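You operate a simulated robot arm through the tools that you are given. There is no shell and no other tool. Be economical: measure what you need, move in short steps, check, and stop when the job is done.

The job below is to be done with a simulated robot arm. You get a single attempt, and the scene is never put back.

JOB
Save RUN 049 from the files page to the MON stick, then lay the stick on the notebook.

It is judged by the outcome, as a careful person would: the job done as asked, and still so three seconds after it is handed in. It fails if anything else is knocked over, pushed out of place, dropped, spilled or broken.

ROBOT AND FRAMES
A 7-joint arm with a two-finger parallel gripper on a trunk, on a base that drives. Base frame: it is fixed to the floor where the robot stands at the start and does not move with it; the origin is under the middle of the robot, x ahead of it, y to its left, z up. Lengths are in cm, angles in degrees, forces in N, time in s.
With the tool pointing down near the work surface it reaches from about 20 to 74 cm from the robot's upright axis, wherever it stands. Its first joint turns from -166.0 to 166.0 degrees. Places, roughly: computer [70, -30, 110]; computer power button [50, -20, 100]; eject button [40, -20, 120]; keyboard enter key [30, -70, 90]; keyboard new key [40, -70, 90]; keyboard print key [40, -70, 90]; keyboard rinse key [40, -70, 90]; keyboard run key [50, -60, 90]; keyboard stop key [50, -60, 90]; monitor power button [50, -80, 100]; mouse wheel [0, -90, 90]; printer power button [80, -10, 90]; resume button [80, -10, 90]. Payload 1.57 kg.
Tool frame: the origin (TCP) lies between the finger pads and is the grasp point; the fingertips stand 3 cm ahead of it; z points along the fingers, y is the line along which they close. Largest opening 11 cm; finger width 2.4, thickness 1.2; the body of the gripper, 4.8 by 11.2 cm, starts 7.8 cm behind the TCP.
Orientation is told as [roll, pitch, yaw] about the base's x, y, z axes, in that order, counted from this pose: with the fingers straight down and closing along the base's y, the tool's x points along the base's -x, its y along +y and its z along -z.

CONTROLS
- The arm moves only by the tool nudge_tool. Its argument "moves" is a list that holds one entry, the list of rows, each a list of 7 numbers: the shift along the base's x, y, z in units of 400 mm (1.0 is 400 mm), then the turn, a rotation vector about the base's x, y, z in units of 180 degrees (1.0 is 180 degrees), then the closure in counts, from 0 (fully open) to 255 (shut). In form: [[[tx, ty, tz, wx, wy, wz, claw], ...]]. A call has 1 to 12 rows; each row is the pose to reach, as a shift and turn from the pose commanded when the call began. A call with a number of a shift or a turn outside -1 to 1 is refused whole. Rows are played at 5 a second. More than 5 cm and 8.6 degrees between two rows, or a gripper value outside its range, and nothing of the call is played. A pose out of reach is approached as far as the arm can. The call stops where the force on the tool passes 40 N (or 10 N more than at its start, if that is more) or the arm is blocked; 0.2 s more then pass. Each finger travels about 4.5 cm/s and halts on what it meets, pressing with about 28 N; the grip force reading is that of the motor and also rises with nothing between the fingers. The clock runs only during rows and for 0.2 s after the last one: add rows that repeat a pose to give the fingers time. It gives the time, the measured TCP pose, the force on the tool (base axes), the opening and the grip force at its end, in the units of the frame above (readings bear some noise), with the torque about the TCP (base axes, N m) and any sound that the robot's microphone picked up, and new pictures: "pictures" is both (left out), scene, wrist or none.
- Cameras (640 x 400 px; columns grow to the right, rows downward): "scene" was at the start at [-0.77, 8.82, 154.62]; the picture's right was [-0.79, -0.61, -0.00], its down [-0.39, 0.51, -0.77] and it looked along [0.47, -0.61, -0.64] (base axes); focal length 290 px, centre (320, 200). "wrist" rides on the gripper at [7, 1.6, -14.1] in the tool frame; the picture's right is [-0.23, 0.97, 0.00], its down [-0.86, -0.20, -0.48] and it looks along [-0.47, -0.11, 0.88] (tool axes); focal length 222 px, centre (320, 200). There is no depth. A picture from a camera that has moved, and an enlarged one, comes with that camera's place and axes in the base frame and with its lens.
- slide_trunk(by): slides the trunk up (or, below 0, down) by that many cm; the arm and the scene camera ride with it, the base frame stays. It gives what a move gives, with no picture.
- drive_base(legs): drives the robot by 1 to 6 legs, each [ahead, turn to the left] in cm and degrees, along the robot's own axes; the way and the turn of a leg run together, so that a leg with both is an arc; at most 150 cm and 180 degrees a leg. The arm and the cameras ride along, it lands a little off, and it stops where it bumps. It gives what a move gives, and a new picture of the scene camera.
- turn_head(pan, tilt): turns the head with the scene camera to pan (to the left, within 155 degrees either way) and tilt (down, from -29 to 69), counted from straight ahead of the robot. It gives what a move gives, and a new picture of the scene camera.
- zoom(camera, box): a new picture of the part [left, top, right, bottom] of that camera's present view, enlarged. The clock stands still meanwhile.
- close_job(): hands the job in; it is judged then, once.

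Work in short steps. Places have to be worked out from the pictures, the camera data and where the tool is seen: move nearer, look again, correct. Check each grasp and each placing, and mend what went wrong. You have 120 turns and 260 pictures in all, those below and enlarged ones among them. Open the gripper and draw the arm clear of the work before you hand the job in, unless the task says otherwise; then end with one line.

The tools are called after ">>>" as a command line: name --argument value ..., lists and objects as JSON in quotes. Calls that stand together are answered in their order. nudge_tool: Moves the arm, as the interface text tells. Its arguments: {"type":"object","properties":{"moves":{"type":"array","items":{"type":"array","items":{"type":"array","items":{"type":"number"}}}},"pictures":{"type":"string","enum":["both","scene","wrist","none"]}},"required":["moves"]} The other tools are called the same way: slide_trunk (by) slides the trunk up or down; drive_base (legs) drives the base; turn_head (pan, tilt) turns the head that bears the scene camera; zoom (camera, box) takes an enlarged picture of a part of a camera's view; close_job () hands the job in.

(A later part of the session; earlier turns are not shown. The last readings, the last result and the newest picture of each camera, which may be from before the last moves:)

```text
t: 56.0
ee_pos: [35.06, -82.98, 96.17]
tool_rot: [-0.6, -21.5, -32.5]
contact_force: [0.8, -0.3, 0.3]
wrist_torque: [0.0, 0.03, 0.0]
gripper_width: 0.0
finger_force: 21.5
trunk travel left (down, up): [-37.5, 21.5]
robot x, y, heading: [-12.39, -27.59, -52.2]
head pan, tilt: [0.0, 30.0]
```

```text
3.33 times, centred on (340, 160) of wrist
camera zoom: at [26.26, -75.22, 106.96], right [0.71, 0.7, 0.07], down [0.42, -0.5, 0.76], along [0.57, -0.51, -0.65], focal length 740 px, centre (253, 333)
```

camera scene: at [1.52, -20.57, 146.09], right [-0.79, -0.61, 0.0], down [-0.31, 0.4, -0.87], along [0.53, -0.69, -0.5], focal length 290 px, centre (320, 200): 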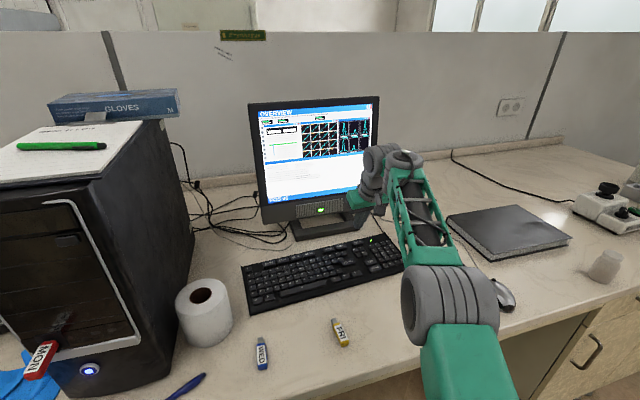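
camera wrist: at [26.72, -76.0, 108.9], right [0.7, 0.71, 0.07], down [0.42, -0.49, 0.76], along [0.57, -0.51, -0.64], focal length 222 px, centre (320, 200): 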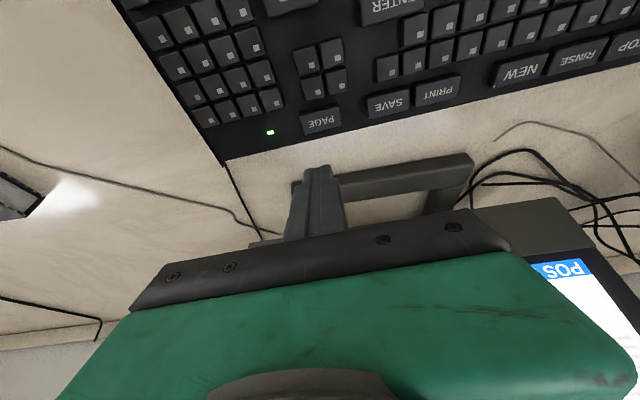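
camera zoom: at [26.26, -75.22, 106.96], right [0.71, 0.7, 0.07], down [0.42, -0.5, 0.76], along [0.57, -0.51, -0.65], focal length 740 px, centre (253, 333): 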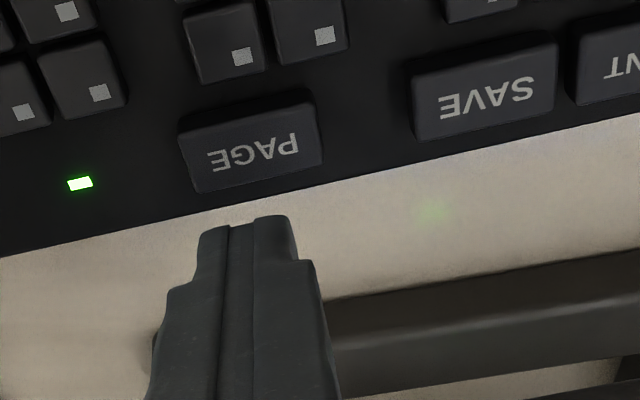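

Keyboard hasn't moved; the page advanced to STATUS. I re-aim 1 cm nearer (on the key's centre) and press with a press-and-release call.

>>> nudge_tool --moves '[[[-0.0215, 0.0133, 0, 0, 0, 0, 255], [-0.0215, 0.0133, -0.035, 0, 0, 0, 255], [-0.0215, 0.0133, -0.045, 0, 0, 0, 255], [-0.0215, 0.0133, -0.05, 0, 0, 0, 255], [-0.0215, 0.0133, -0.0525, 0, 0, 0, 255], [-0.0215, 0.0133, -0.055, 0, 0, 0, 255]]]' --pictures "none"

>>> zoom --camera "wrist" --box '[260, 100, 420, 220]'

```text
t: 57.4
ee_pos: [34.4, -82.52, 94.45]
tool_rot: [-0.7, -21.9, -32.5]
contact_force: [0.2, 0.0, 9.4]
wrist_torque: [-0.01, 0.0, -0.01]
gripper_width: 0.0
finger_force: 21.0
trunk travel left (down, up): [-37.5, 21.5]
robot x, y, heading: [-12.93, -27.9, -52.2]
head pan, tilt: [0.0, 30.0]
heard: click
```

```text
3.33 times, centred on (340, 160) of wrist
camera zoom: at [25.43, -74.71, 105.03], right [0.7, 0.71, 0.07], down [0.41, -0.49, 0.77], along [0.58, -0.51, -0.64], focal length 740 px, centre (253, 333)
```

zoom: 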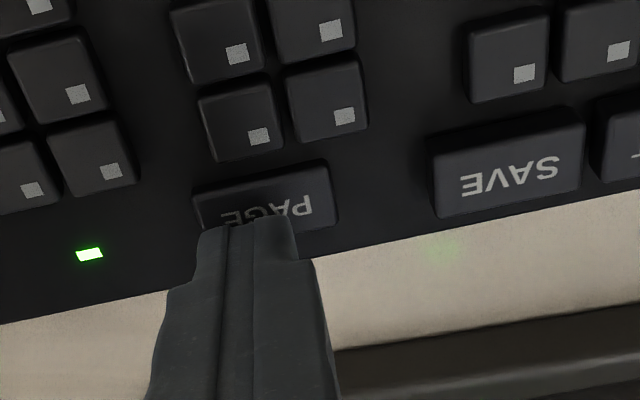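

Clean vertical press with a click. Lift and read the screen.

>>> nudge_tool --moves '[[[0, 0, 0.02, 0, 0, 0, 255], [0, 0, 0.03, 0, 0, 0, 255], [0, 0, 0.03, 0, 0, 0, 255]]]' --pictures "none"

>>> zoom --camera "scene" --box '[240, 95, 390, 205]'

```text
t: 58.2
ee_pos: [34.31, -82.57, 95.37]
tool_rot: [-0.7, -21.6, -32.6]
contact_force: [-0.1, 0.0, 0.6]
wrist_torque: [0.0, -0.02, -0.03]
gripper_width: 0.0
finger_force: 20.8
trunk travel left (down, up): [-37.5, 21.5]
robot x, y, heading: [-12.58, -27.91, -52.5]
head pan, tilt: [0.0, 30.0]
```

```text
3.64 times, centred on (315, 150) of scene
camera zoom: at [1.53, -20.58, 146.09], right [-0.79, -0.61, 0.0], down [-0.31, 0.4, -0.87], along [0.53, -0.69, -0.5], focal length 1054 px, centre (338, 382)
```

zoom: 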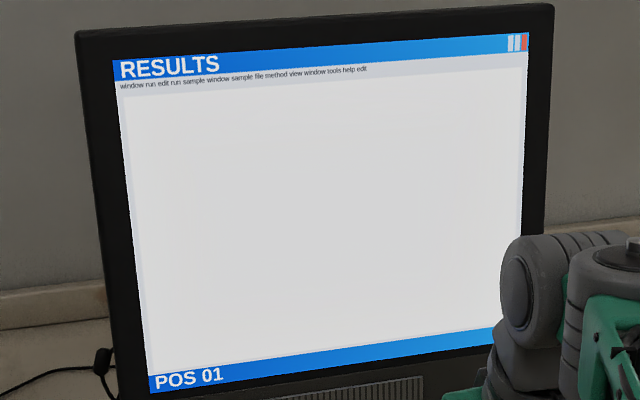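

RESULTS page now. Press PAGE again the same way (down 1 cm and up).

>>> nudge_tool --moves '[[[0, 0, -0.018, 0, 0, 0, 255], [0, 0, -0.025, 0, 0, 0, 255], [0, 0, -0.03, 0, 0, 0, 255], [0, 0, -0.03, 0, 0, 0, 255], [0, 0, -0.01, 0, 0, 0, 255], [0, 0, 0, 0, 0, 0, 255], [0, 0, 0, 0, 0, 0, 255]]]' --pictures "none"

>>> zoom --camera "scene" --box '[240, 95, 390, 205]'

```text
t: 59.8
ee_pos: [34.25, -82.68, 95.32]
tool_rot: [-0.6, -21.7, -32.6]
contact_force: [-0.4, -0.3, 0.2]
wrist_torque: [0.03, -0.01, -0.01]
gripper_width: 0.0
finger_force: 21.5
trunk travel left (down, up): [-37.5, 21.5]
robot x, y, heading: [-12.62, -27.5, -52.0]
head pan, tilt: [0.0, 30.0]
heard: click
```

```text
3.64 times, centred on (315, 150) of scene
camera zoom: at [1.53, -20.58, 146.09], right [-0.79, -0.61, 0.0], down [-0.31, 0.4, -0.87], along [0.53, -0.69, -0.5], focal length 1054 px, centre (338, 382)
```

zoom: 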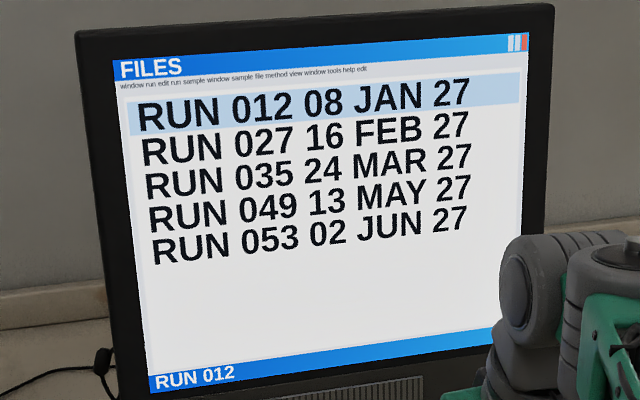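

FILES page. RUN 049 is three down. Move over the DOWN key and check alignment.

>>> nudge_tool --moves '[[[0, 0, 0.06, 0, 0, 0, 255], [-0.1, 0.07, 0.08, 0, 0, 0, 255], [-0.2, 0.14, 0.06, 0, 0, 0, 255], [-0.218, 0.155, 0.01, 0, 0, 0, 255], [-0.218, 0.155, 0.01, 0, 0, 0, 255]]]' --pictures "none"

>>> zoom --camera "wrist" --box '[260, 100, 420, 220]'

>>> zoom --camera "scene" --box '[340, 215, 420, 285]'

```text
t: 61.0
ee_pos: [25.49, -76.22, 95.82]
tool_rot: [-0.6, -21.7, -32.5]
contact_force: [0.3, 1.0, 0.2]
wrist_torque: [-0.02, -0.01, -0.02]
gripper_width: 0.0
finger_force: 21.4
trunk travel left (down, up): [-37.5, 21.5]
robot x, y, heading: [-12.62, -27.75, -52.5]
head pan, tilt: [0.0, 30.0]
```

```text
3.33 times, centred on (340, 160) of wrist
camera zoom: at [16.7, -68.53, 106.45], right [0.7, 0.71, 0.07], down [0.42, -0.49, 0.76], along [0.57, -0.51, -0.64], focal length 740 px, centre (253, 333)
```

zoom: 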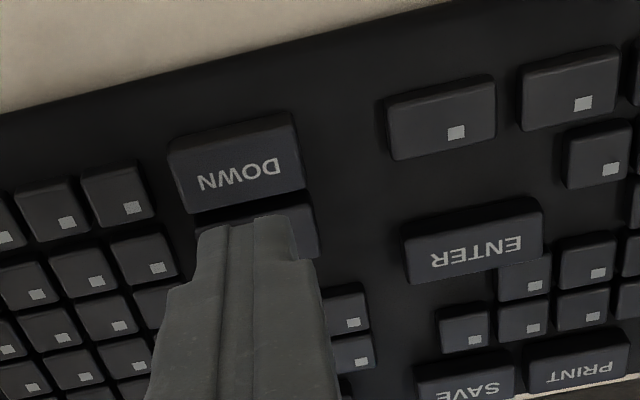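

```text
5.71 times, centred on (380, 250) of scene
camera zoom: at [1.55, -20.6, 146.09], right [-0.79, -0.61, 0.0], down [-0.31, 0.4, -0.87], along [0.53, -0.69, -0.5], focal length 1656 px, centre (-23, -86)
```

zoom: 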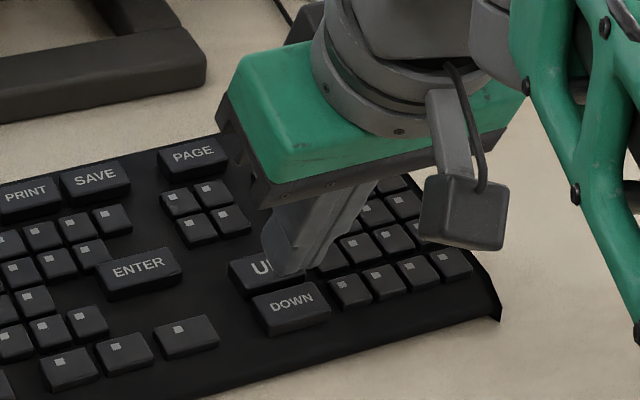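

Alignment for DOWN looks right (tip will land just robot-side of the key's centre). Press gently, watching force.

>>> nudge_tool --moves '[[[0, 0, -0.025, 0, 0, 0, 255], [0, 0, -0.035, 0, 0, 0, 255], [0, 0, -0.04, 0, 0, 0, 255], [0, 0, -0.044, 0, 0, 0, 255], [0, 0, -0.044, 0, 0, 0, 255]]]' --pictures "none"

>>> zoom --camera "wrist" --box '[260, 100, 420, 220]'

```text
t: 62.2
ee_pos: [25.61, -76.18, 94.05]
tool_rot: [-0.7, -21.8, -32.5]
contact_force: [0.4, -0.9, 0.4]
wrist_torque: [0.02, 0.02, 0.0]
gripper_width: 0.0
finger_force: 21.3
trunk travel left (down, up): [-37.5, 21.5]
robot x, y, heading: [-12.5, -27.76, -52.0]
head pan, tilt: [0.0, 30.0]
```

```text
3.33 times, centred on (340, 160) of wrist
camera zoom: at [16.74, -68.54, 104.76], right [0.7, 0.71, 0.07], down [0.42, -0.49, 0.76], along [0.57, -0.51, -0.64], focal length 740 px, centre (253, 333)
```

zoom: 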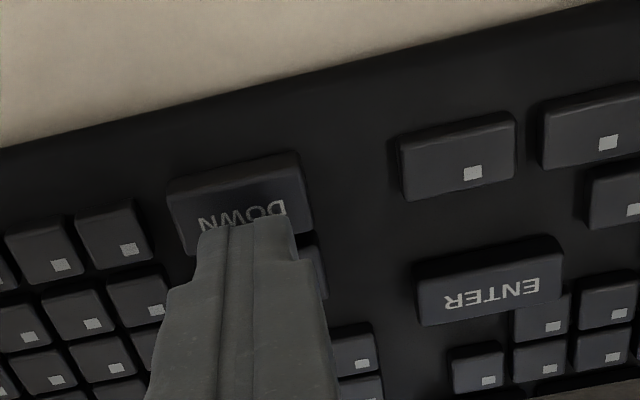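

Not yet touching; go further down in 1 mm steps.

>>> nudge_tool --moves '[[[0, 0, -0.004, 0, 0, 0, 255], [0, 0, -0.008, 0, 0, 0, 255], [0, 0, -0.011, 0, 0, 0, 255], [0, 0, -0.011, 0, 0, 0, 255]]]' --pictures "none"

```text
t: 63.2
ee_pos: [25.53, -76.38, 93.74]
tool_rot: [-0.7, -21.8, -32.4]
contact_force: [0.5, -0.3, 0.2]
wrist_torque: [-0.01, 0.0, -0.03]
gripper_width: 0.01
finger_force: 20.9
trunk travel left (down, up): [-37.5, 21.5]
robot x, y, heading: [-12.34, -27.99, -52.3]
head pan, tilt: [0.0, 30.0]
heard: click
```

Click. Lift 1 cm and read the screen.

>>> nudge_tool --moves '[[[0, 0, 0.012, 0, 0, 0, 255], [0, 0, 0.025, 0, 0, 0, 255], [0, 0, 0.025, 0, 0, 0, 255]]]' --pictures "none"

>>> zoom --camera "scene" --box '[240, 95, 390, 205]'

```text
t: 64.0
ee_pos: [25.64, -76.34, 94.75]
tool_rot: [-0.6, -21.8, -32.5]
contact_force: [0.4, 0.4, -0.1]
wrist_torque: [-0.05, 0.03, 0.02]
gripper_width: 0.0
finger_force: 22.0
trunk travel left (down, up): [-37.5, 21.5]
robot x, y, heading: [-12.39, -27.51, -52.3]
head pan, tilt: [0.0, 30.0]
```

```text
3.64 times, centred on (315, 150) of scene
camera zoom: at [1.53, -20.58, 146.09], right [-0.79, -0.61, 0.0], down [-0.31, 0.4, -0.87], along [0.53, -0.69, -0.5], focal length 1054 px, centre (338, 382)
```

zoom: 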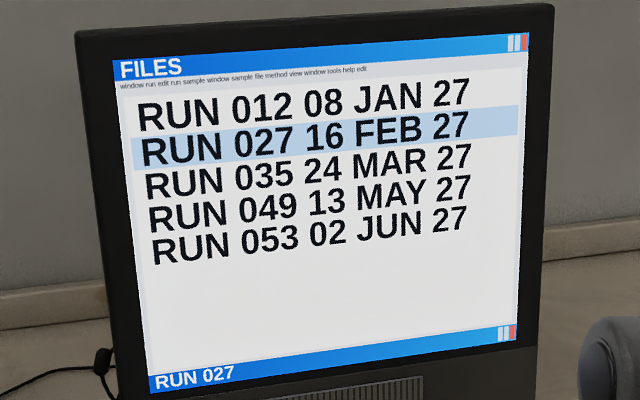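

Works. Press DOWN twice more.

>>> nudge_tool --moves '[[[0, 0, -0.018, 0, 0, 0, 255], [0, 0, -0.026, 0, 0, 0, 255], [0, 0, -0.027, 0, 0, 0, 255], [0, 0, -0.027, 0, 0, 0, 255], [0, 0, -0.01, 0, 0, 0, 255], [0, 0, 0, 0, 0, 0, 255]]]' --pictures "none"

>>> nudge_tool --moves '[[[0, 0, -0.018, 0, 0, 0, 255], [0, 0, -0.026, 0, 0, 0, 255], [0, 0, -0.027, 0, 0, 0, 255], [0, 0, -0.027, 0, 0, 0, 255], [0, 0, -0.01, 0, 0, 0, 255], [0, 0, 0, 0, 0, 0, 255]]]' --pictures "none"

>>> zoom --camera "scene" --box '[240, 95, 390, 205]'

```text
t: 65.4
ee_pos: [25.57, -76.34, 94.65]
tool_rot: [-0.6, -21.8, -32.4]
contact_force: [-0.2, 1.3, 0.8]
wrist_torque: [0.01, 0.02, -0.01]
gripper_width: 0.0
finger_force: 21.9
trunk travel left (down, up): [-37.5, 21.5]
robot x, y, heading: [-12.66, -28.01, -52.5]
head pan, tilt: [0.0, 30.0]
heard: click
```

```text
t: 66.8
ee_pos: [25.64, -76.53, 94.54]
tool_rot: [-0.8, -21.7, -32.5]
contact_force: [0.1, 0.0, 0.0]
wrist_torque: [-0.02, -0.01, 0.03]
gripper_width: 0.0
finger_force: 21.6
trunk travel left (down, up): [-37.5, 21.5]
robot x, y, heading: [-12.8, -27.74, -52.2]
head pan, tilt: [0.0, 30.0]
heard: click
```

```text
3.64 times, centred on (315, 150) of scene
camera zoom: at [1.53, -20.58, 146.09], right [-0.79, -0.61, 0.0], down [-0.31, 0.4, -0.87], along [0.53, -0.69, -0.5], focal length 1054 px, centre (338, 382)
```

zoom: 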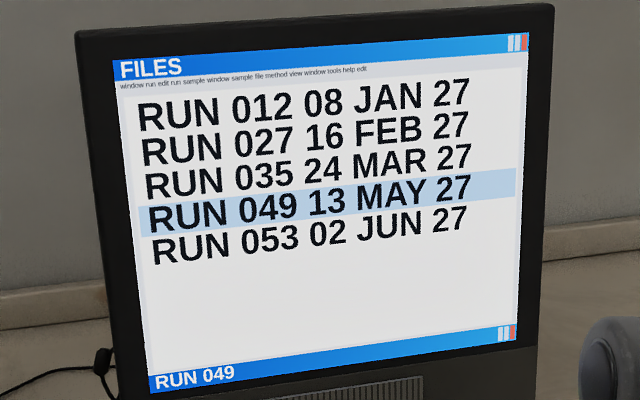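

RUN 049 is selected. Move over SAVE and check alignment.

>>> nudge_tool --moves '[[[0, 0, 0.06, 0, 0, 0, 255], [0.1, -0.01, 0.09, 0, 0, 0, 255], [0.2, -0.022, 0.09, 0, 0, 0, 255], [0.292, -0.033, 0.06, 0, 0, 0, 255], [0.292, -0.033, 0.04, 0, 0, 0, 255], [0.292, -0.033, 0.04, 0, 0, 0, 255]]]' --pictures "none"

>>> zoom --camera "wrist" --box '[260, 100, 420, 220]'

>>> zoom --camera "scene" --box '[320, 205, 400, 275]'

```text
t: 68.2
ee_pos: [37.36, -77.64, 96.34]
tool_rot: [-0.6, -21.9, -32.5]
contact_force: [1.2, 1.0, -0.9]
wrist_torque: [-0.02, 0.0, -0.01]
gripper_width: 0.0
finger_force: 21.6
trunk travel left (down, up): [-37.5, 21.5]
robot x, y, heading: [-12.74, -27.79, -52.2]
head pan, tilt: [0.0, 30.0]
```

```text
3.33 times, centred on (340, 160) of wrist
camera zoom: at [28.45, -69.9, 106.94], right [0.7, 0.71, 0.07], down [0.41, -0.49, 0.76], along [0.58, -0.51, -0.64], focal length 740 px, centre (253, 333)
```

zoom: 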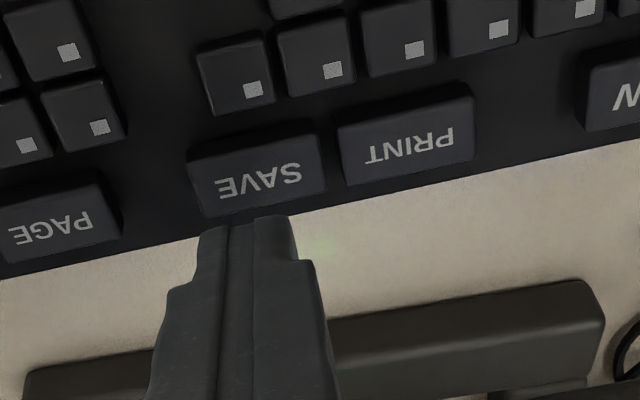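

```text
5.71 times, centred on (360, 240) of scene
camera zoom: at [1.52, -20.57, 146.09], right [-0.79, -0.61, 0.0], down [-0.31, 0.4, -0.87], along [0.53, -0.69, -0.5], focal length 1656 px, centre (91, -29)
```

zoom: 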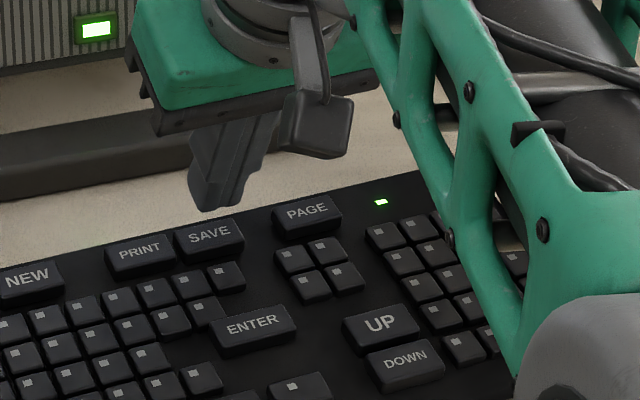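

Well aligned; nudge slightly and press SAVE.

>>> nudge_tool --moves '[[[0.011, -0.001, 0, 0, 0, 0, 255], [0.011, -0.001, -0.03, 0, 0, 0, 255], [0.011, -0.001, -0.045, 0, 0, 0, 255], [0.011, -0.001, -0.052, 0, 0, 0, 255], [0.011, -0.001, -0.057, 0, 0, 0, 255], [0.011, -0.001, -0.057, 0, 0, 0, 255]]]' --pictures "none"

>>> zoom --camera "wrist" --box '[260, 100, 420, 220]'

>>> zoom --camera "scene" --box '[240, 95, 390, 205]'

```text
t: 69.6
ee_pos: [37.81, -77.71, 94.24]
tool_rot: [-0.8, -22.1, -32.6]
contact_force: [5.0, -3.4, 14.6]
wrist_torque: [-0.12, -0.19, 0.03]
gripper_width: 0.0
finger_force: 21.7
trunk travel left (down, up): [-37.5, 21.5]
robot x, y, heading: [-12.31, -27.66, -52.4]
head pan, tilt: [0.0, 30.0]
heard: click
```

```text
3.33 times, centred on (340, 160) of wrist
camera zoom: at [28.86, -69.9, 104.82], right [0.7, 0.71, 0.07], down [0.41, -0.49, 0.77], along [0.58, -0.51, -0.64], focal length 740 px, centre (253, 333)
```

zoom: 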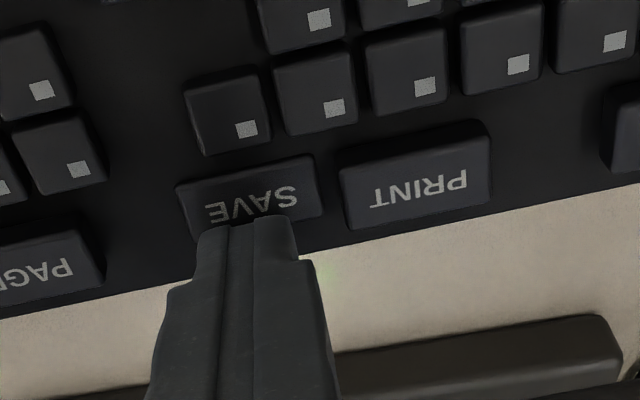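

```text
3.64 times, centred on (315, 150) of scene
camera zoom: at [1.49, -20.51, 146.1], right [-0.79, -0.61, 0.0], down [-0.31, 0.4, -0.87], along [0.53, -0.69, -0.5], focal length 1054 px, centre (338, 382)
```

zoom: 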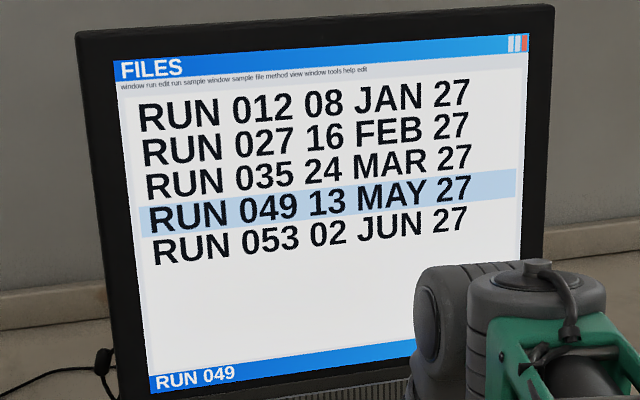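

Click. Lift up and look for a save message.

>>> nudge_tool --moves '[[[0, 0, 0.03, 0, 0, 0, 255], [0, 0, 0.1, 0, 0, 0, 255], [-0.05, 0.02, 0.15, 0, 0, 0, 255], [-0.15, 0.05, 0.2, 0, 0, 0, 255], [-0.25, 0.08, 0.22, 0, 0, 0, 255]]]' --pictures "none"

>>> zoom --camera "scene" --box '[240, 95, 390, 205]'

>>> zoom --camera "scene" --box '[10, 280, 130, 390]'

```text
t: 70.8
ee_pos: [27.52, -74.47, 102.77]
tool_rot: [-0.6, -21.6, -32.5]
contact_force: [0.3, -0.6, -0.3]
wrist_torque: [0.02, 0.0, 0.02]
gripper_width: 0.02
finger_force: 21.3
trunk travel left (down, up): [-37.5, 21.5]
robot x, y, heading: [-12.97, -27.4, -52.2]
head pan, tilt: [0.0, 30.0]
```

```text
3.64 times, centred on (315, 150) of scene
camera zoom: at [1.52, -20.58, 146.09], right [-0.79, -0.61, 0.0], down [-0.31, 0.4, -0.87], along [0.53, -0.69, -0.5], focal length 1054 px, centre (338, 382)
```

zoom: 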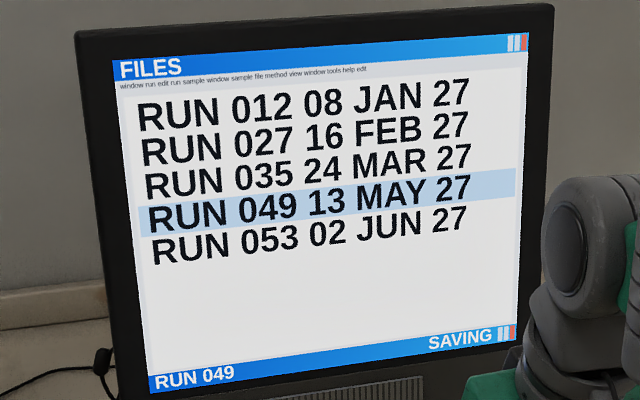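

```text
3.64 times, centred on (70, 335) of scene
camera zoom: at [1.52, -20.58, 146.09], right [-0.79, -0.61, 0.0], down [-0.31, 0.4, -0.87], along [0.53, -0.69, -0.5], focal length 1054 px, centre (1229, -291)
```

zoom: 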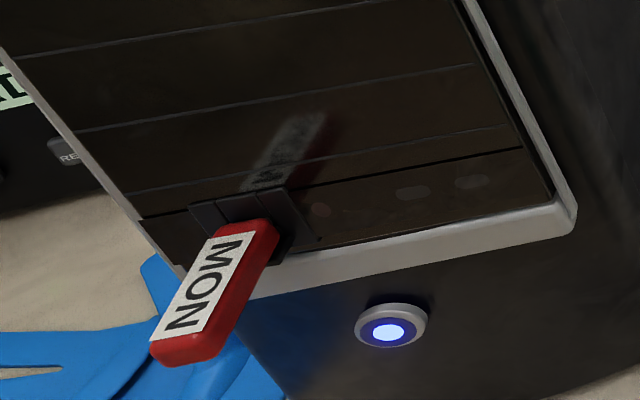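

SAVING is shown. While it runs I return the arm to the travelling pose it had before.

>>> nudge_tool --moves '[[[-0.034, 0.007, 0.017, 0, 0, -0.0326, 170], [-0.068, 0.014, 0.034, 0, 0, -0.0651, 170], [-0.102, 0.021, 0.05, 0, 0, -0.0977, 170], [-0.136, 0.028, 0.067, 0, 0, -0.13, 170], [-0.17, 0.036, 0.084, 0, 0, -0.163, 170], [-0.204, 0.043, 0.1, 0, 0, -0.195, 170], [-0.238, 0.05, 0.117, 0, 0, -0.228, 170], [-0.272, 0.057, 0.134, 0, 0, -0.26, 170], [-0.306, 0.064, 0.15, 0, 0, -0.293, 170], [-0.34, 0.071, 0.167, 0, 0, -0.3256, 170], [-0.34, 0.071, 0.167, 0, 0, -0.3256, 170]]]' --pictures "none"

>>> zoom --camera "scene" --box '[240, 95, 390, 205]'

```text
t: 73.2
ee_pos: [14.18, -71.71, 109.63]
tool_rot: [-0.7, -21.7, -91.3]
contact_force: [0.0, 0.0, -0.7]
wrist_torque: [-0.01, -0.01, 0.02]
gripper_width: 3.65
finger_force: 0.1
trunk travel left (down, up): [-37.5, 21.5]
robot x, y, heading: [-12.42, -27.56, -52.4]
head pan, tilt: [0.0, 30.0]
```

```text
3.64 times, centred on (315, 150) of scene
camera zoom: at [1.53, -20.58, 146.09], right [-0.79, -0.61, 0.0], down [-0.31, 0.4, -0.87], along [0.53, -0.69, -0.5], focal length 1054 px, centre (338, 382)
```

zoom: 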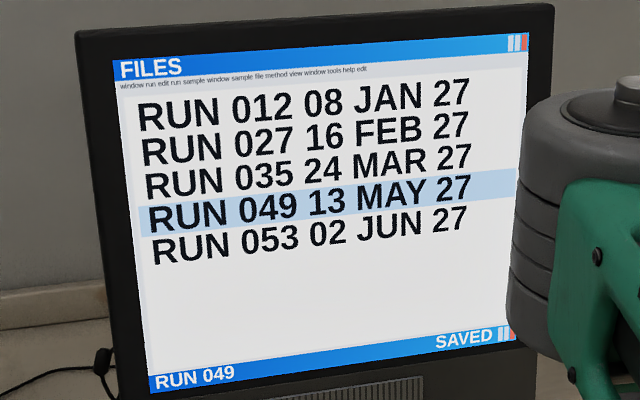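

SAVED. Now drive back to the place in front of the computer, reversing the earlier route.

>>> drive_base --legs '[[-18, 0], [0, -12], [-15, 0], [0, 12], [0, 52.6]]'

```text
t: 79.6
ee_pos: [21.0, -5.41, 109.55]
tool_rot: [-0.6, -21.8, -38.4]
contact_force: [-0.7, 0.2, -0.2]
wrist_torque: [0.0, -0.01, 0.0]
gripper_width: 3.66
finger_force: 0.0
trunk travel left (down, up): [-37.5, 21.5]
robot x, y, heading: [-30.45, 0.12, 0.3]
head pan, tilt: [0.0, 30.0]
camera scene: at [-27.14, 15.56, 146.09], right [0.01, -1.0, 0.0], down [-0.5, 0.0, -0.87], along [0.87, 0.01, -0.5], focal length 290 px, centre (320, 200)
```

scene: 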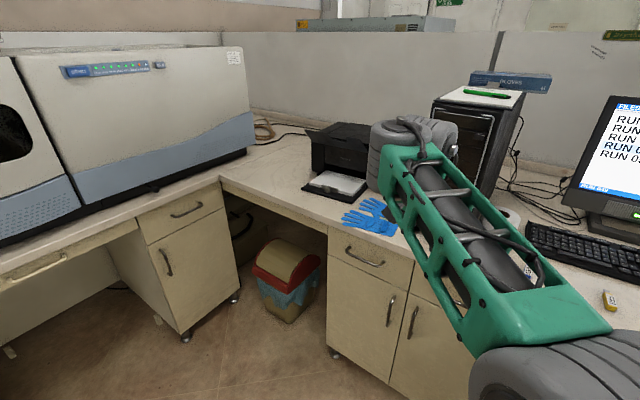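

>>> drive_base --legs '[[15, 0]]'

>>> zoom --camera "wrist" --box '[240, 130, 400, 250]'

```text
t: 81.0
ee_pos: [35.97, -5.36, 109.5]
tool_rot: [-0.7, -21.7, -38.2]
contact_force: [-0.4, 0.4, -0.5]
wrist_torque: [-0.01, 0.01, 0.03]
gripper_width: 3.65
finger_force: 0.1
trunk travel left (down, up): [-37.5, 21.5]
robot x, y, heading: [-15.51, -0.04, 0.4]
head pan, tilt: [0.0, 30.0]
camera scene: at [-12.15, 15.67, 146.09], right [0.01, -1.0, 0.0], down [-0.5, 0.0, -0.87], along [0.87, 0.01, -0.5], focal length 290 px, centre (320, 200)
```

scene: 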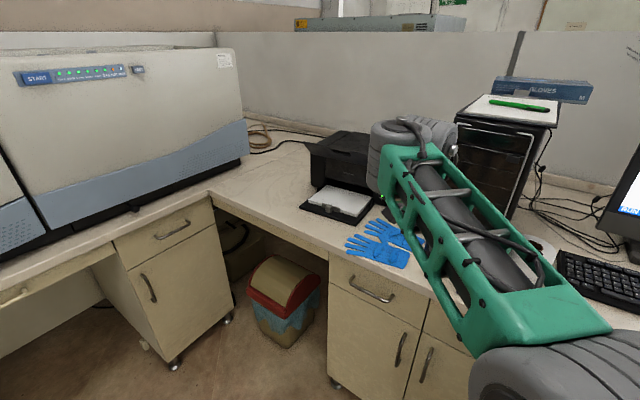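

```text
3.33 times, centred on (320, 190) of wrist
camera zoom: at [28.03, 3.41, 120.14], right [0.77, 0.63, 0.07], down [0.36, -0.53, 0.76], along [0.52, -0.56, -0.64], focal length 740 px, centre (320, 233)
```

zoom: 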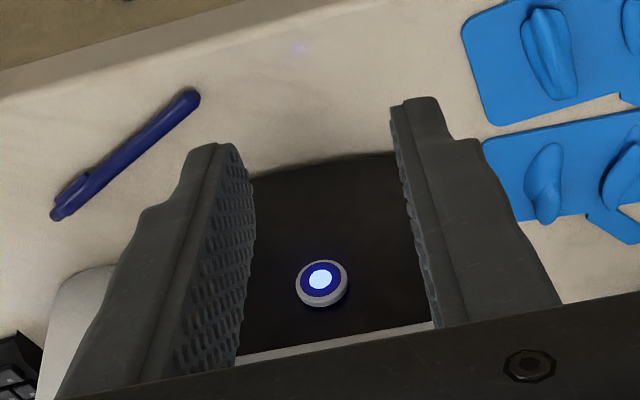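

Align to the slot axis and approach partway, then look.

>>> nudge_tool --moves '[[[0.05, -0.044, -0.034, 0, 0, -0.0033, 170], [0.1, -0.088, -0.034, 0, 0, -0.0033, 170], [0.15, -0.13, -0.034, 0, 0, -0.0033, 170], [0.15, -0.13, -0.034, 0, 0, -0.0033, 170]]]' --pictures "none"

>>> zoom --camera "wrist" --box '[260, 130, 380, 250]'

```text
t: 82.0
ee_pos: [41.96, -10.56, 108.11]
tool_rot: [-0.7, -21.7, -39.0]
contact_force: [0.5, 0.7, 0.3]
wrist_torque: [0.01, 0.02, -0.02]
gripper_width: 3.66
finger_force: 0.1
trunk travel left (down, up): [-37.5, 21.5]
robot x, y, heading: [-15.15, -0.01, 0.5]
head pan, tilt: [0.0, 30.0]
```

```text
3.33 times, centred on (320, 190) of wrist
camera zoom: at [34.1, -1.74, 118.76], right [0.78, 0.62, 0.07], down [0.36, -0.54, 0.76], along [0.51, -0.57, -0.64], focal length 740 px, centre (320, 233)
```

zoom: 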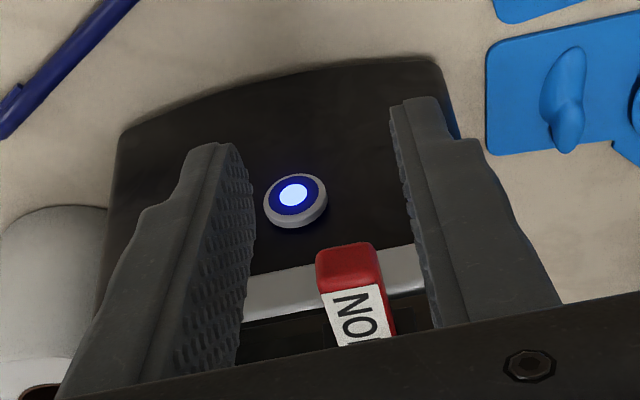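

>>> nudge_tool --moves '[[[0.04, -0.0325, 0, 0, 0, 0, 170], [0.08, -0.065, 0, 0, 0, 0, 170], [0.118, -0.0965, 0, 0, 0, 0, 170], [0.118, -0.0965, 0, 0, 0, 0, 170]]]' --pictures "none"

>>> zoom --camera "wrist" --box '[270, 130, 370, 230]'

```text
t: 83.0
ee_pos: [46.81, -14.38, 108.13]
tool_rot: [-0.6, -21.8, -39.0]
contact_force: [-0.3, 0.7, -0.3]
wrist_torque: [0.03, -0.01, -0.01]
gripper_width: 3.65
finger_force: 0.0
trunk travel left (down, up): [-37.5, 21.5]
robot x, y, heading: [-15.19, 0.31, 0.6]
head pan, tilt: [0.0, 30.0]
```

```text
4.00 times, centred on (320, 180) of wrist
camera zoom: at [38.88, -5.64, 118.75], right [0.78, 0.62, 0.07], down [0.36, -0.54, 0.76], along [0.51, -0.57, -0.64], focal length 888 px, centre (320, 280)
```

zoom: 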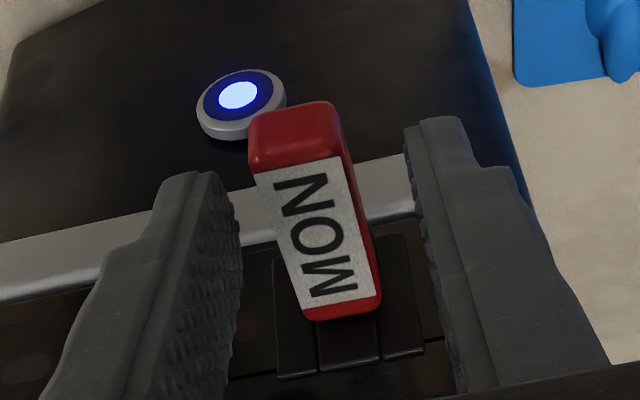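

Nearly same as at release; shift 0.2 cm sideways to centre, then close.

>>> nudge_tool --moves '[[[-0.0035, -0.004, 0, 0, 0, 0, 170], [-0.0035, -0.004, 0, 0, 0, 0, 210], [-0.0035, -0.004, 0, 0, 0, 0, 255], [-0.0035, -0.004, 0, 0, 0, 0, 255], [-0.0035, -0.004, 0, 0, 0, 0, 255]]]' --pictures "none"

>>> zoom --camera "wrist" --box '[270, 130, 370, 230]'

```text
t: 84.2
ee_pos: [46.6, -14.49, 108.11]
tool_rot: [-0.6, -21.8, -38.9]
contact_force: [0.0, 0.7, -0.4]
wrist_torque: [0.01, -0.01, 0.02]
gripper_width: 1.75
finger_force: 28.6
trunk travel left (down, up): [-37.5, 21.5]
robot x, y, heading: [-15.16, 0.03, 0.5]
head pan, tilt: [0.0, 30.0]
```

```text
4.00 times, centred on (320, 180) of wrist
camera zoom: at [38.72, -5.76, 118.77], right [0.78, 0.62, 0.07], down [0.36, -0.54, 0.76], along [0.51, -0.57, -0.64], focal length 888 px, centre (320, 280)
```

zoom: 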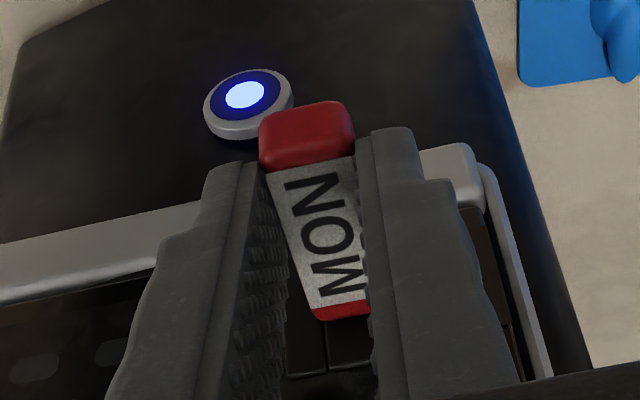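

Gripped with no side load. Pull straight out, gently first.

>>> nudge_tool --moves '[[[-0.005, 0.004, 0, 0, 0, 0, 255], [-0.015, 0.012, 0, 0, 0, 0, 255], [-0.03, 0.0243, 0, 0, 0, 0, 255], [-0.06, 0.0486, 0, 0, 0, 0, 255], [-0.12, 0.097, 0, 0, 0, 0, 255], [-0.19, 0.154, 0.01, 0, 0, 0, 255], [-0.27, 0.218, 0.03, 0, 0, 0, 255], [-0.27, 0.218, 0.03, 0, 0, 0, 255]]]' --pictures "none"

>>> zoom --camera "wrist" --box '[260, 110, 400, 240]'

```text
t: 86.0
ee_pos: [35.71, -5.65, 109.24]
tool_rot: [-0.6, -21.9, -39.1]
contact_force: [-0.4, -0.3, -0.3]
wrist_torque: [0.0, 0.0, 0.0]
gripper_width: 1.74
finger_force: 27.6
trunk travel left (down, up): [-37.5, 21.5]
robot x, y, heading: [-15.22, -0.01, 0.4]
head pan, tilt: [0.0, 30.0]
```

```text
3.08 times, centred on (330, 175) of wrist
camera zoom: at [27.77, 3.07, 120.0], right [0.78, 0.62, 0.07], down [0.36, -0.54, 0.76], along [0.51, -0.57, -0.64], focal length 684 px, centre (289, 277)
```

zoom: 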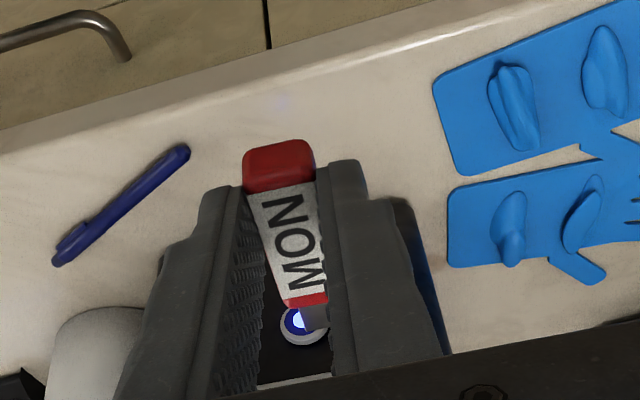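

Stick extracted and held. Now go to the notebook: back off, turn right, and look with the head before continuing.

>>> drive_base --legs '[[-15, 0], [0, -110.5]]'

```text
t: 92.0
ee_pos: [-54.06, -45.4, 109.23]
tool_rot: [-0.7, -21.8, -150.1]
contact_force: [0.7, 0.1, -0.1]
wrist_torque: [-0.01, -0.02, 0.0]
gripper_width: 1.75
finger_force: 27.8
trunk travel left (down, up): [-37.5, 21.5]
robot x, y, heading: [-30.22, -0.14, -110.8]
head pan, tilt: [0.0, 30.0]
camera scene: at [-16.74, -8.29, 146.09], right [-0.93, 0.36, 0.0], down [0.18, 0.47, -0.87], along [-0.31, -0.81, -0.5], focal length 290 px, centre (320, 200)
```

scene: 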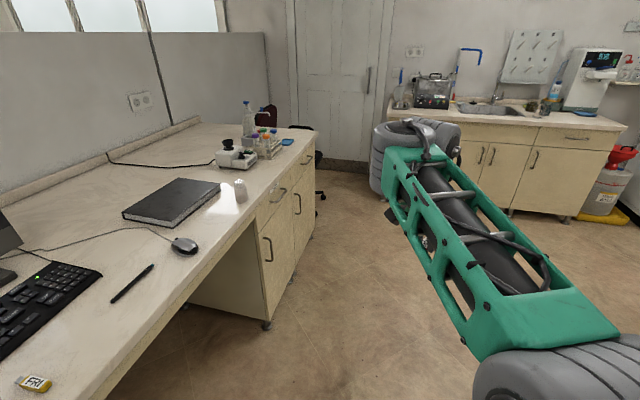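

Floor is clear. Drive on and turn to face the notebook.

>>> drive_base --legs '[[52, 0], [0, 58]]'

>>> turn_head --pan 0 --tilt 45

```text
t: 97.6
ee_pos: [-22.7, -92.76, 109.37]
tool_rot: [-0.6, -21.7, -92.3]
contact_force: [-0.1, 0.1, -0.7]
wrist_torque: [-0.04, 0.01, 0.0]
gripper_width: 1.74
finger_force: 28.1
trunk travel left (down, up): [-37.5, 21.5]
robot x, y, heading: [-48.66, -48.63, -52.7]
head pan, tilt: [0.0, 30.0]
camera scene: at [-34.25, -41.55, 146.09], right [-0.8, -0.6, 0.0], down [-0.3, 0.4, -0.87], along [0.52, -0.69, -0.5], focal length 290 px, centre (320, 200)
```

scene: 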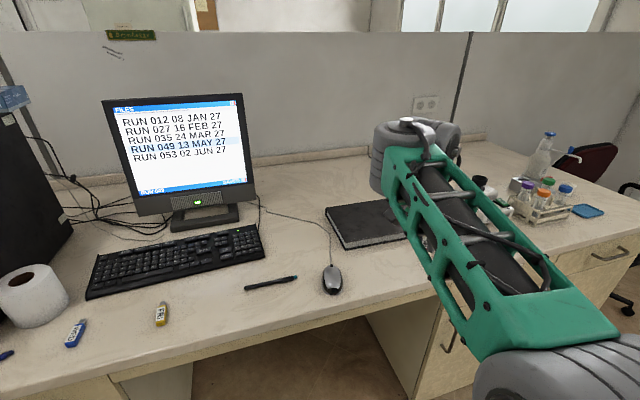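

```text
t: 98.4
ee_pos: [-22.73, -92.88, 109.22]
tool_rot: [-0.7, -21.7, -92.3]
contact_force: [-0.3, 0.2, -0.5]
wrist_torque: [-0.02, 0.03, 0.02]
gripper_width: 1.75
finger_force: 27.5
trunk travel left (down, up): [-37.5, 21.5]
robot x, y, heading: [-48.68, -48.37, -52.6]
head pan, tilt: [0.0, 45.0]
camera scene: at [-34.8, -40.83, 143.83], right [-0.8, -0.6, 0.0], down [-0.43, 0.56, -0.71], along [0.43, -0.56, -0.71], focal length 290 px, centre (320, 200)
```

scene: 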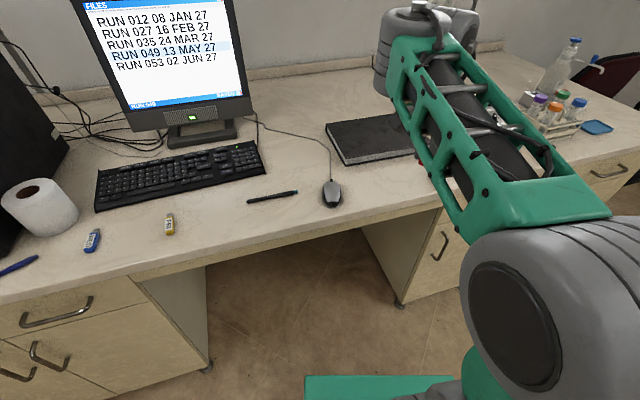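

The desk edge runs slantwise, so there's room ahead. Notebook near-left corner is about [0.5,-100]; drive 12 cm closer.

>>> drive_base --legs '[[12, 0]]'

>>> zoom --camera "scene" --box '[300, 80, 480, 240]'

```text
t: 99.6
ee_pos: [-15.58, -102.43, 109.38]
tool_rot: [-0.8, -21.6, -92.5]
contact_force: [-0.8, -0.3, 0.4]
wrist_torque: [0.0, 0.02, -0.04]
gripper_width: 1.77
finger_force: 28.1
trunk travel left (down, up): [-37.5, 21.5]
robot x, y, heading: [-41.08, -58.13, -52.9]
head pan, tilt: [0.0, 45.0]
camera scene: at [-27.63, -50.33, 143.83], right [-0.8, -0.6, 0.0], down [-0.43, 0.56, -0.71], along [0.43, -0.56, -0.71], focal length 290 px, centre (320, 200)
```

scene: 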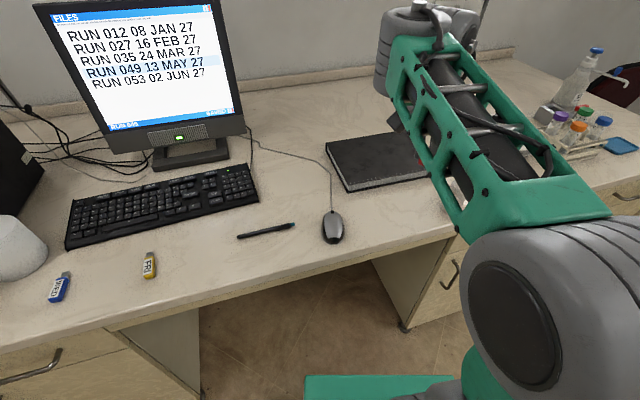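

```text
2.50 times, centred on (390, 160) of scene
camera zoom: at [-27.63, -50.33, 143.83], right [-0.8, -0.6, 0.0], down [-0.43, 0.56, -0.71], along [0.43, -0.56, -0.71], focal length 725 px, centre (145, 300)
```

zoom: 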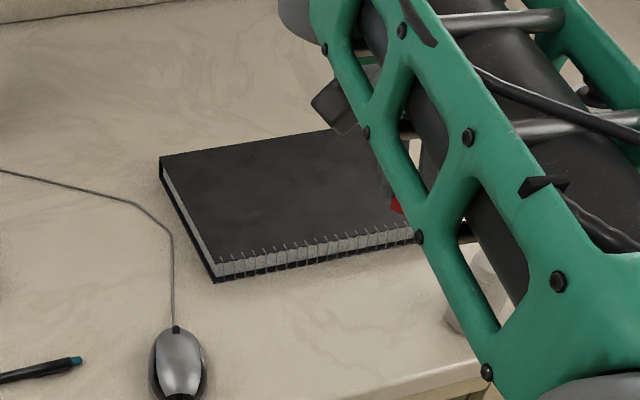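

Notebook's near-left top corner ≈ [1.6,-101.7]. Move the stick above a point well inside it (stick centre ≈ [2.6,-113.7]), turning to yaw -60°.

>>> nudge_tool --moves '[[[0.052, -0.027, 0, 0, 0, 0.0225, 255], [0.104, -0.054, 0, 0, 0, 0.045, 255], [0.156, -0.082, 0, 0, 0, 0.0675, 255], [0.209, -0.109, 0, 0, 0, 0.09, 255], [0.261, -0.136, -0.03, 0, 0, 0.1125, 255], [0.313, -0.163, -0.07, 0, 0, 0.135, 255], [0.365, -0.19, -0.12, 0, 0, 0.1575, 255], [0.4175, -0.2175, -0.18, 0, 0, 0.18, 255], [0.4175, -0.2175, -0.24, 0, 0, 0.18, 255], [0.4175, -0.2175, -0.24, 0, 0, 0.18, 255]]]'

>>> zoom --camera "scene" --box '[310, 100, 430, 200]'

```text
t: 101.8
ee_pos: [0.91, -111.17, 99.69]
tool_rot: [-0.8, -21.7, -60.0]
contact_force: [0.4, -0.1, 0.2]
wrist_torque: [0.01, -0.01, -0.04]
gripper_width: 1.74
finger_force: 27.9
trunk travel left (down, up): [-37.5, 21.5]
robot x, y, heading: [-41.49, -58.52, -53.0]
head pan, tilt: [0.0, 45.0]
camera scene: at [-27.63, -50.33, 143.83], right [-0.8, -0.6, 0.0], down [-0.43, 0.56, -0.71], along [0.43, -0.56, -0.71], focal length 290 px, centre (320, 200)
camera wrist: at [-3.22, -100.09, 110.34], right [0.95, 0.3, 0.07], down [0.14, -0.63, 0.76], along [0.28, -0.72, -0.64], focal length 222 px, centre (320, 200)
```

scene: 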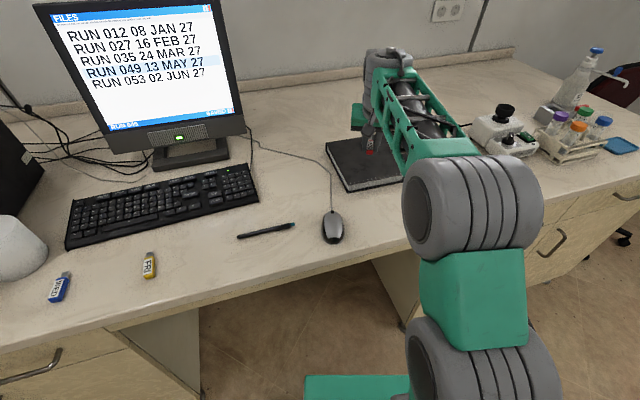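
wrist: 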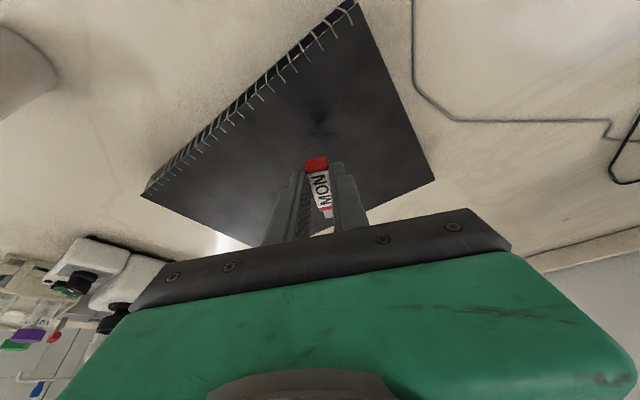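

```text
4.00 times, centred on (370, 150) of scene
camera zoom: at [-27.63, -50.33, 143.83], right [-0.8, -0.6, 0.0], down [-0.43, 0.56, -0.71], along [0.43, -0.56, -0.71], focal length 1160 px, centre (120, 400)
```

zoom: 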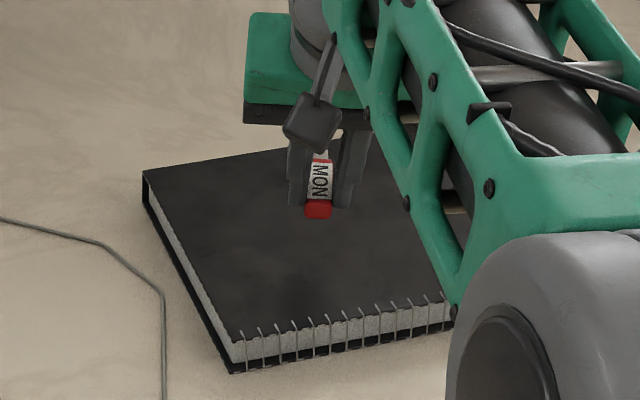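

The stick is over the middle of the notebook. Descend to just above, then feel for contact.

>>> nudge_tool --moves '[[[0, 0, -0.06, 0, 0, 0, 255], [0, 0, -0.105, 0, 0, 0, 255], [0, 0, -0.105, 0, 0, 0, 255]]]' --pictures "none"

>>> zoom --camera "scene" --box '[330, 115, 420, 190]'

>>> zoom --camera "wrist" --box '[250, 100, 410, 230]'

```text
t: 102.6
ee_pos: [0.97, -111.08, 95.53]
tool_rot: [-0.7, -21.7, -60.0]
contact_force: [0.4, -0.2, -0.3]
wrist_torque: [0.0, -0.03, -0.02]
gripper_width: 1.78
finger_force: 28.6
trunk travel left (down, up): [-37.5, 21.5]
robot x, y, heading: [-41.46, -58.05, -52.7]
head pan, tilt: [0.0, 45.0]
```

```text
5.33 times, centred on (375, 152) of scene
camera zoom: at [-27.63, -50.33, 143.83], right [-0.8, -0.6, 0.0], down [-0.43, 0.56, -0.71], along [0.43, -0.56, -0.71], focal length 1546 px, centre (27, 453)
```

zoom: 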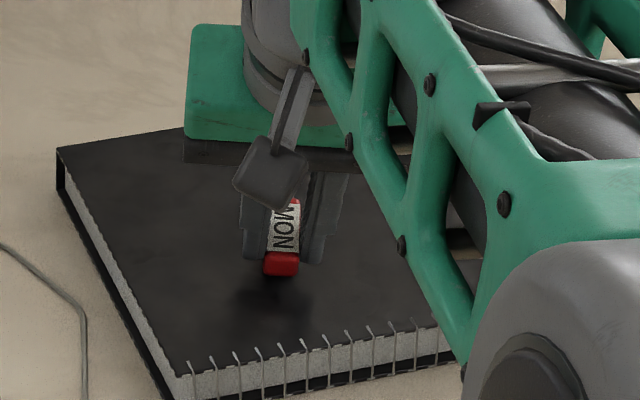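

```text
3.08 times, centred on (330, 165) of wrist
camera zoom: at [-3.2, -100.07, 106.12], right [0.95, 0.3, 0.07], down [0.14, -0.63, 0.76], along [0.28, -0.72, -0.64], focal length 684 px, centre (289, 308)
```

zoom: 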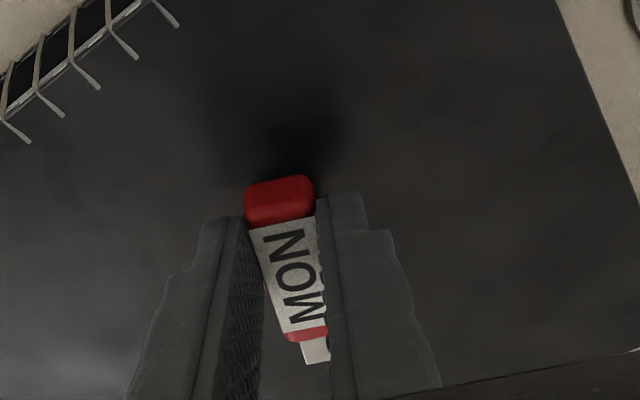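

Still slightly above. Lower in 1–2 mm steps to contact.

>>> nudge_tool --moves '[[[0, 0, -0.006, 0, 0, 0, 255], [0, 0, -0.012, 0, 0, 0, 255], [0, 0, -0.018, 0, 0, 0, 255], [0, 0, -0.022, 0, 0, 0, 255], [0, 0, -0.022, 0, 0, 0, 255]]]' --pictures "none"

>>> zoom --camera "wrist" --box '[250, 100, 410, 230]'

```text
t: 103.8
ee_pos: [1.02, -111.05, 94.75]
tool_rot: [-0.7, -21.9, -59.9]
contact_force: [0.3, 0.4, 7.9]
wrist_torque: [0.08, 0.02, -0.03]
gripper_width: 1.74
finger_force: 27.8
trunk travel left (down, up): [-37.5, 21.5]
robot x, y, heading: [-41.22, -57.84, -52.9]
head pan, tilt: [0.0, 45.0]
```

```text
3.08 times, centred on (330, 165) of wrist
camera zoom: at [-3.19, -100.0, 105.42], right [0.95, 0.3, 0.07], down [0.14, -0.63, 0.77], along [0.28, -0.72, -0.64], focal length 684 px, centre (289, 308)
```

zoom: 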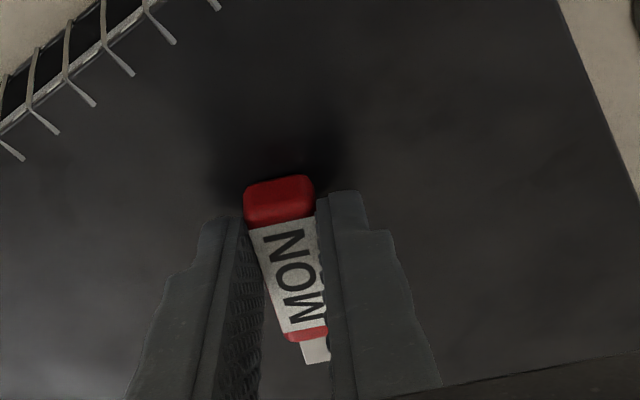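

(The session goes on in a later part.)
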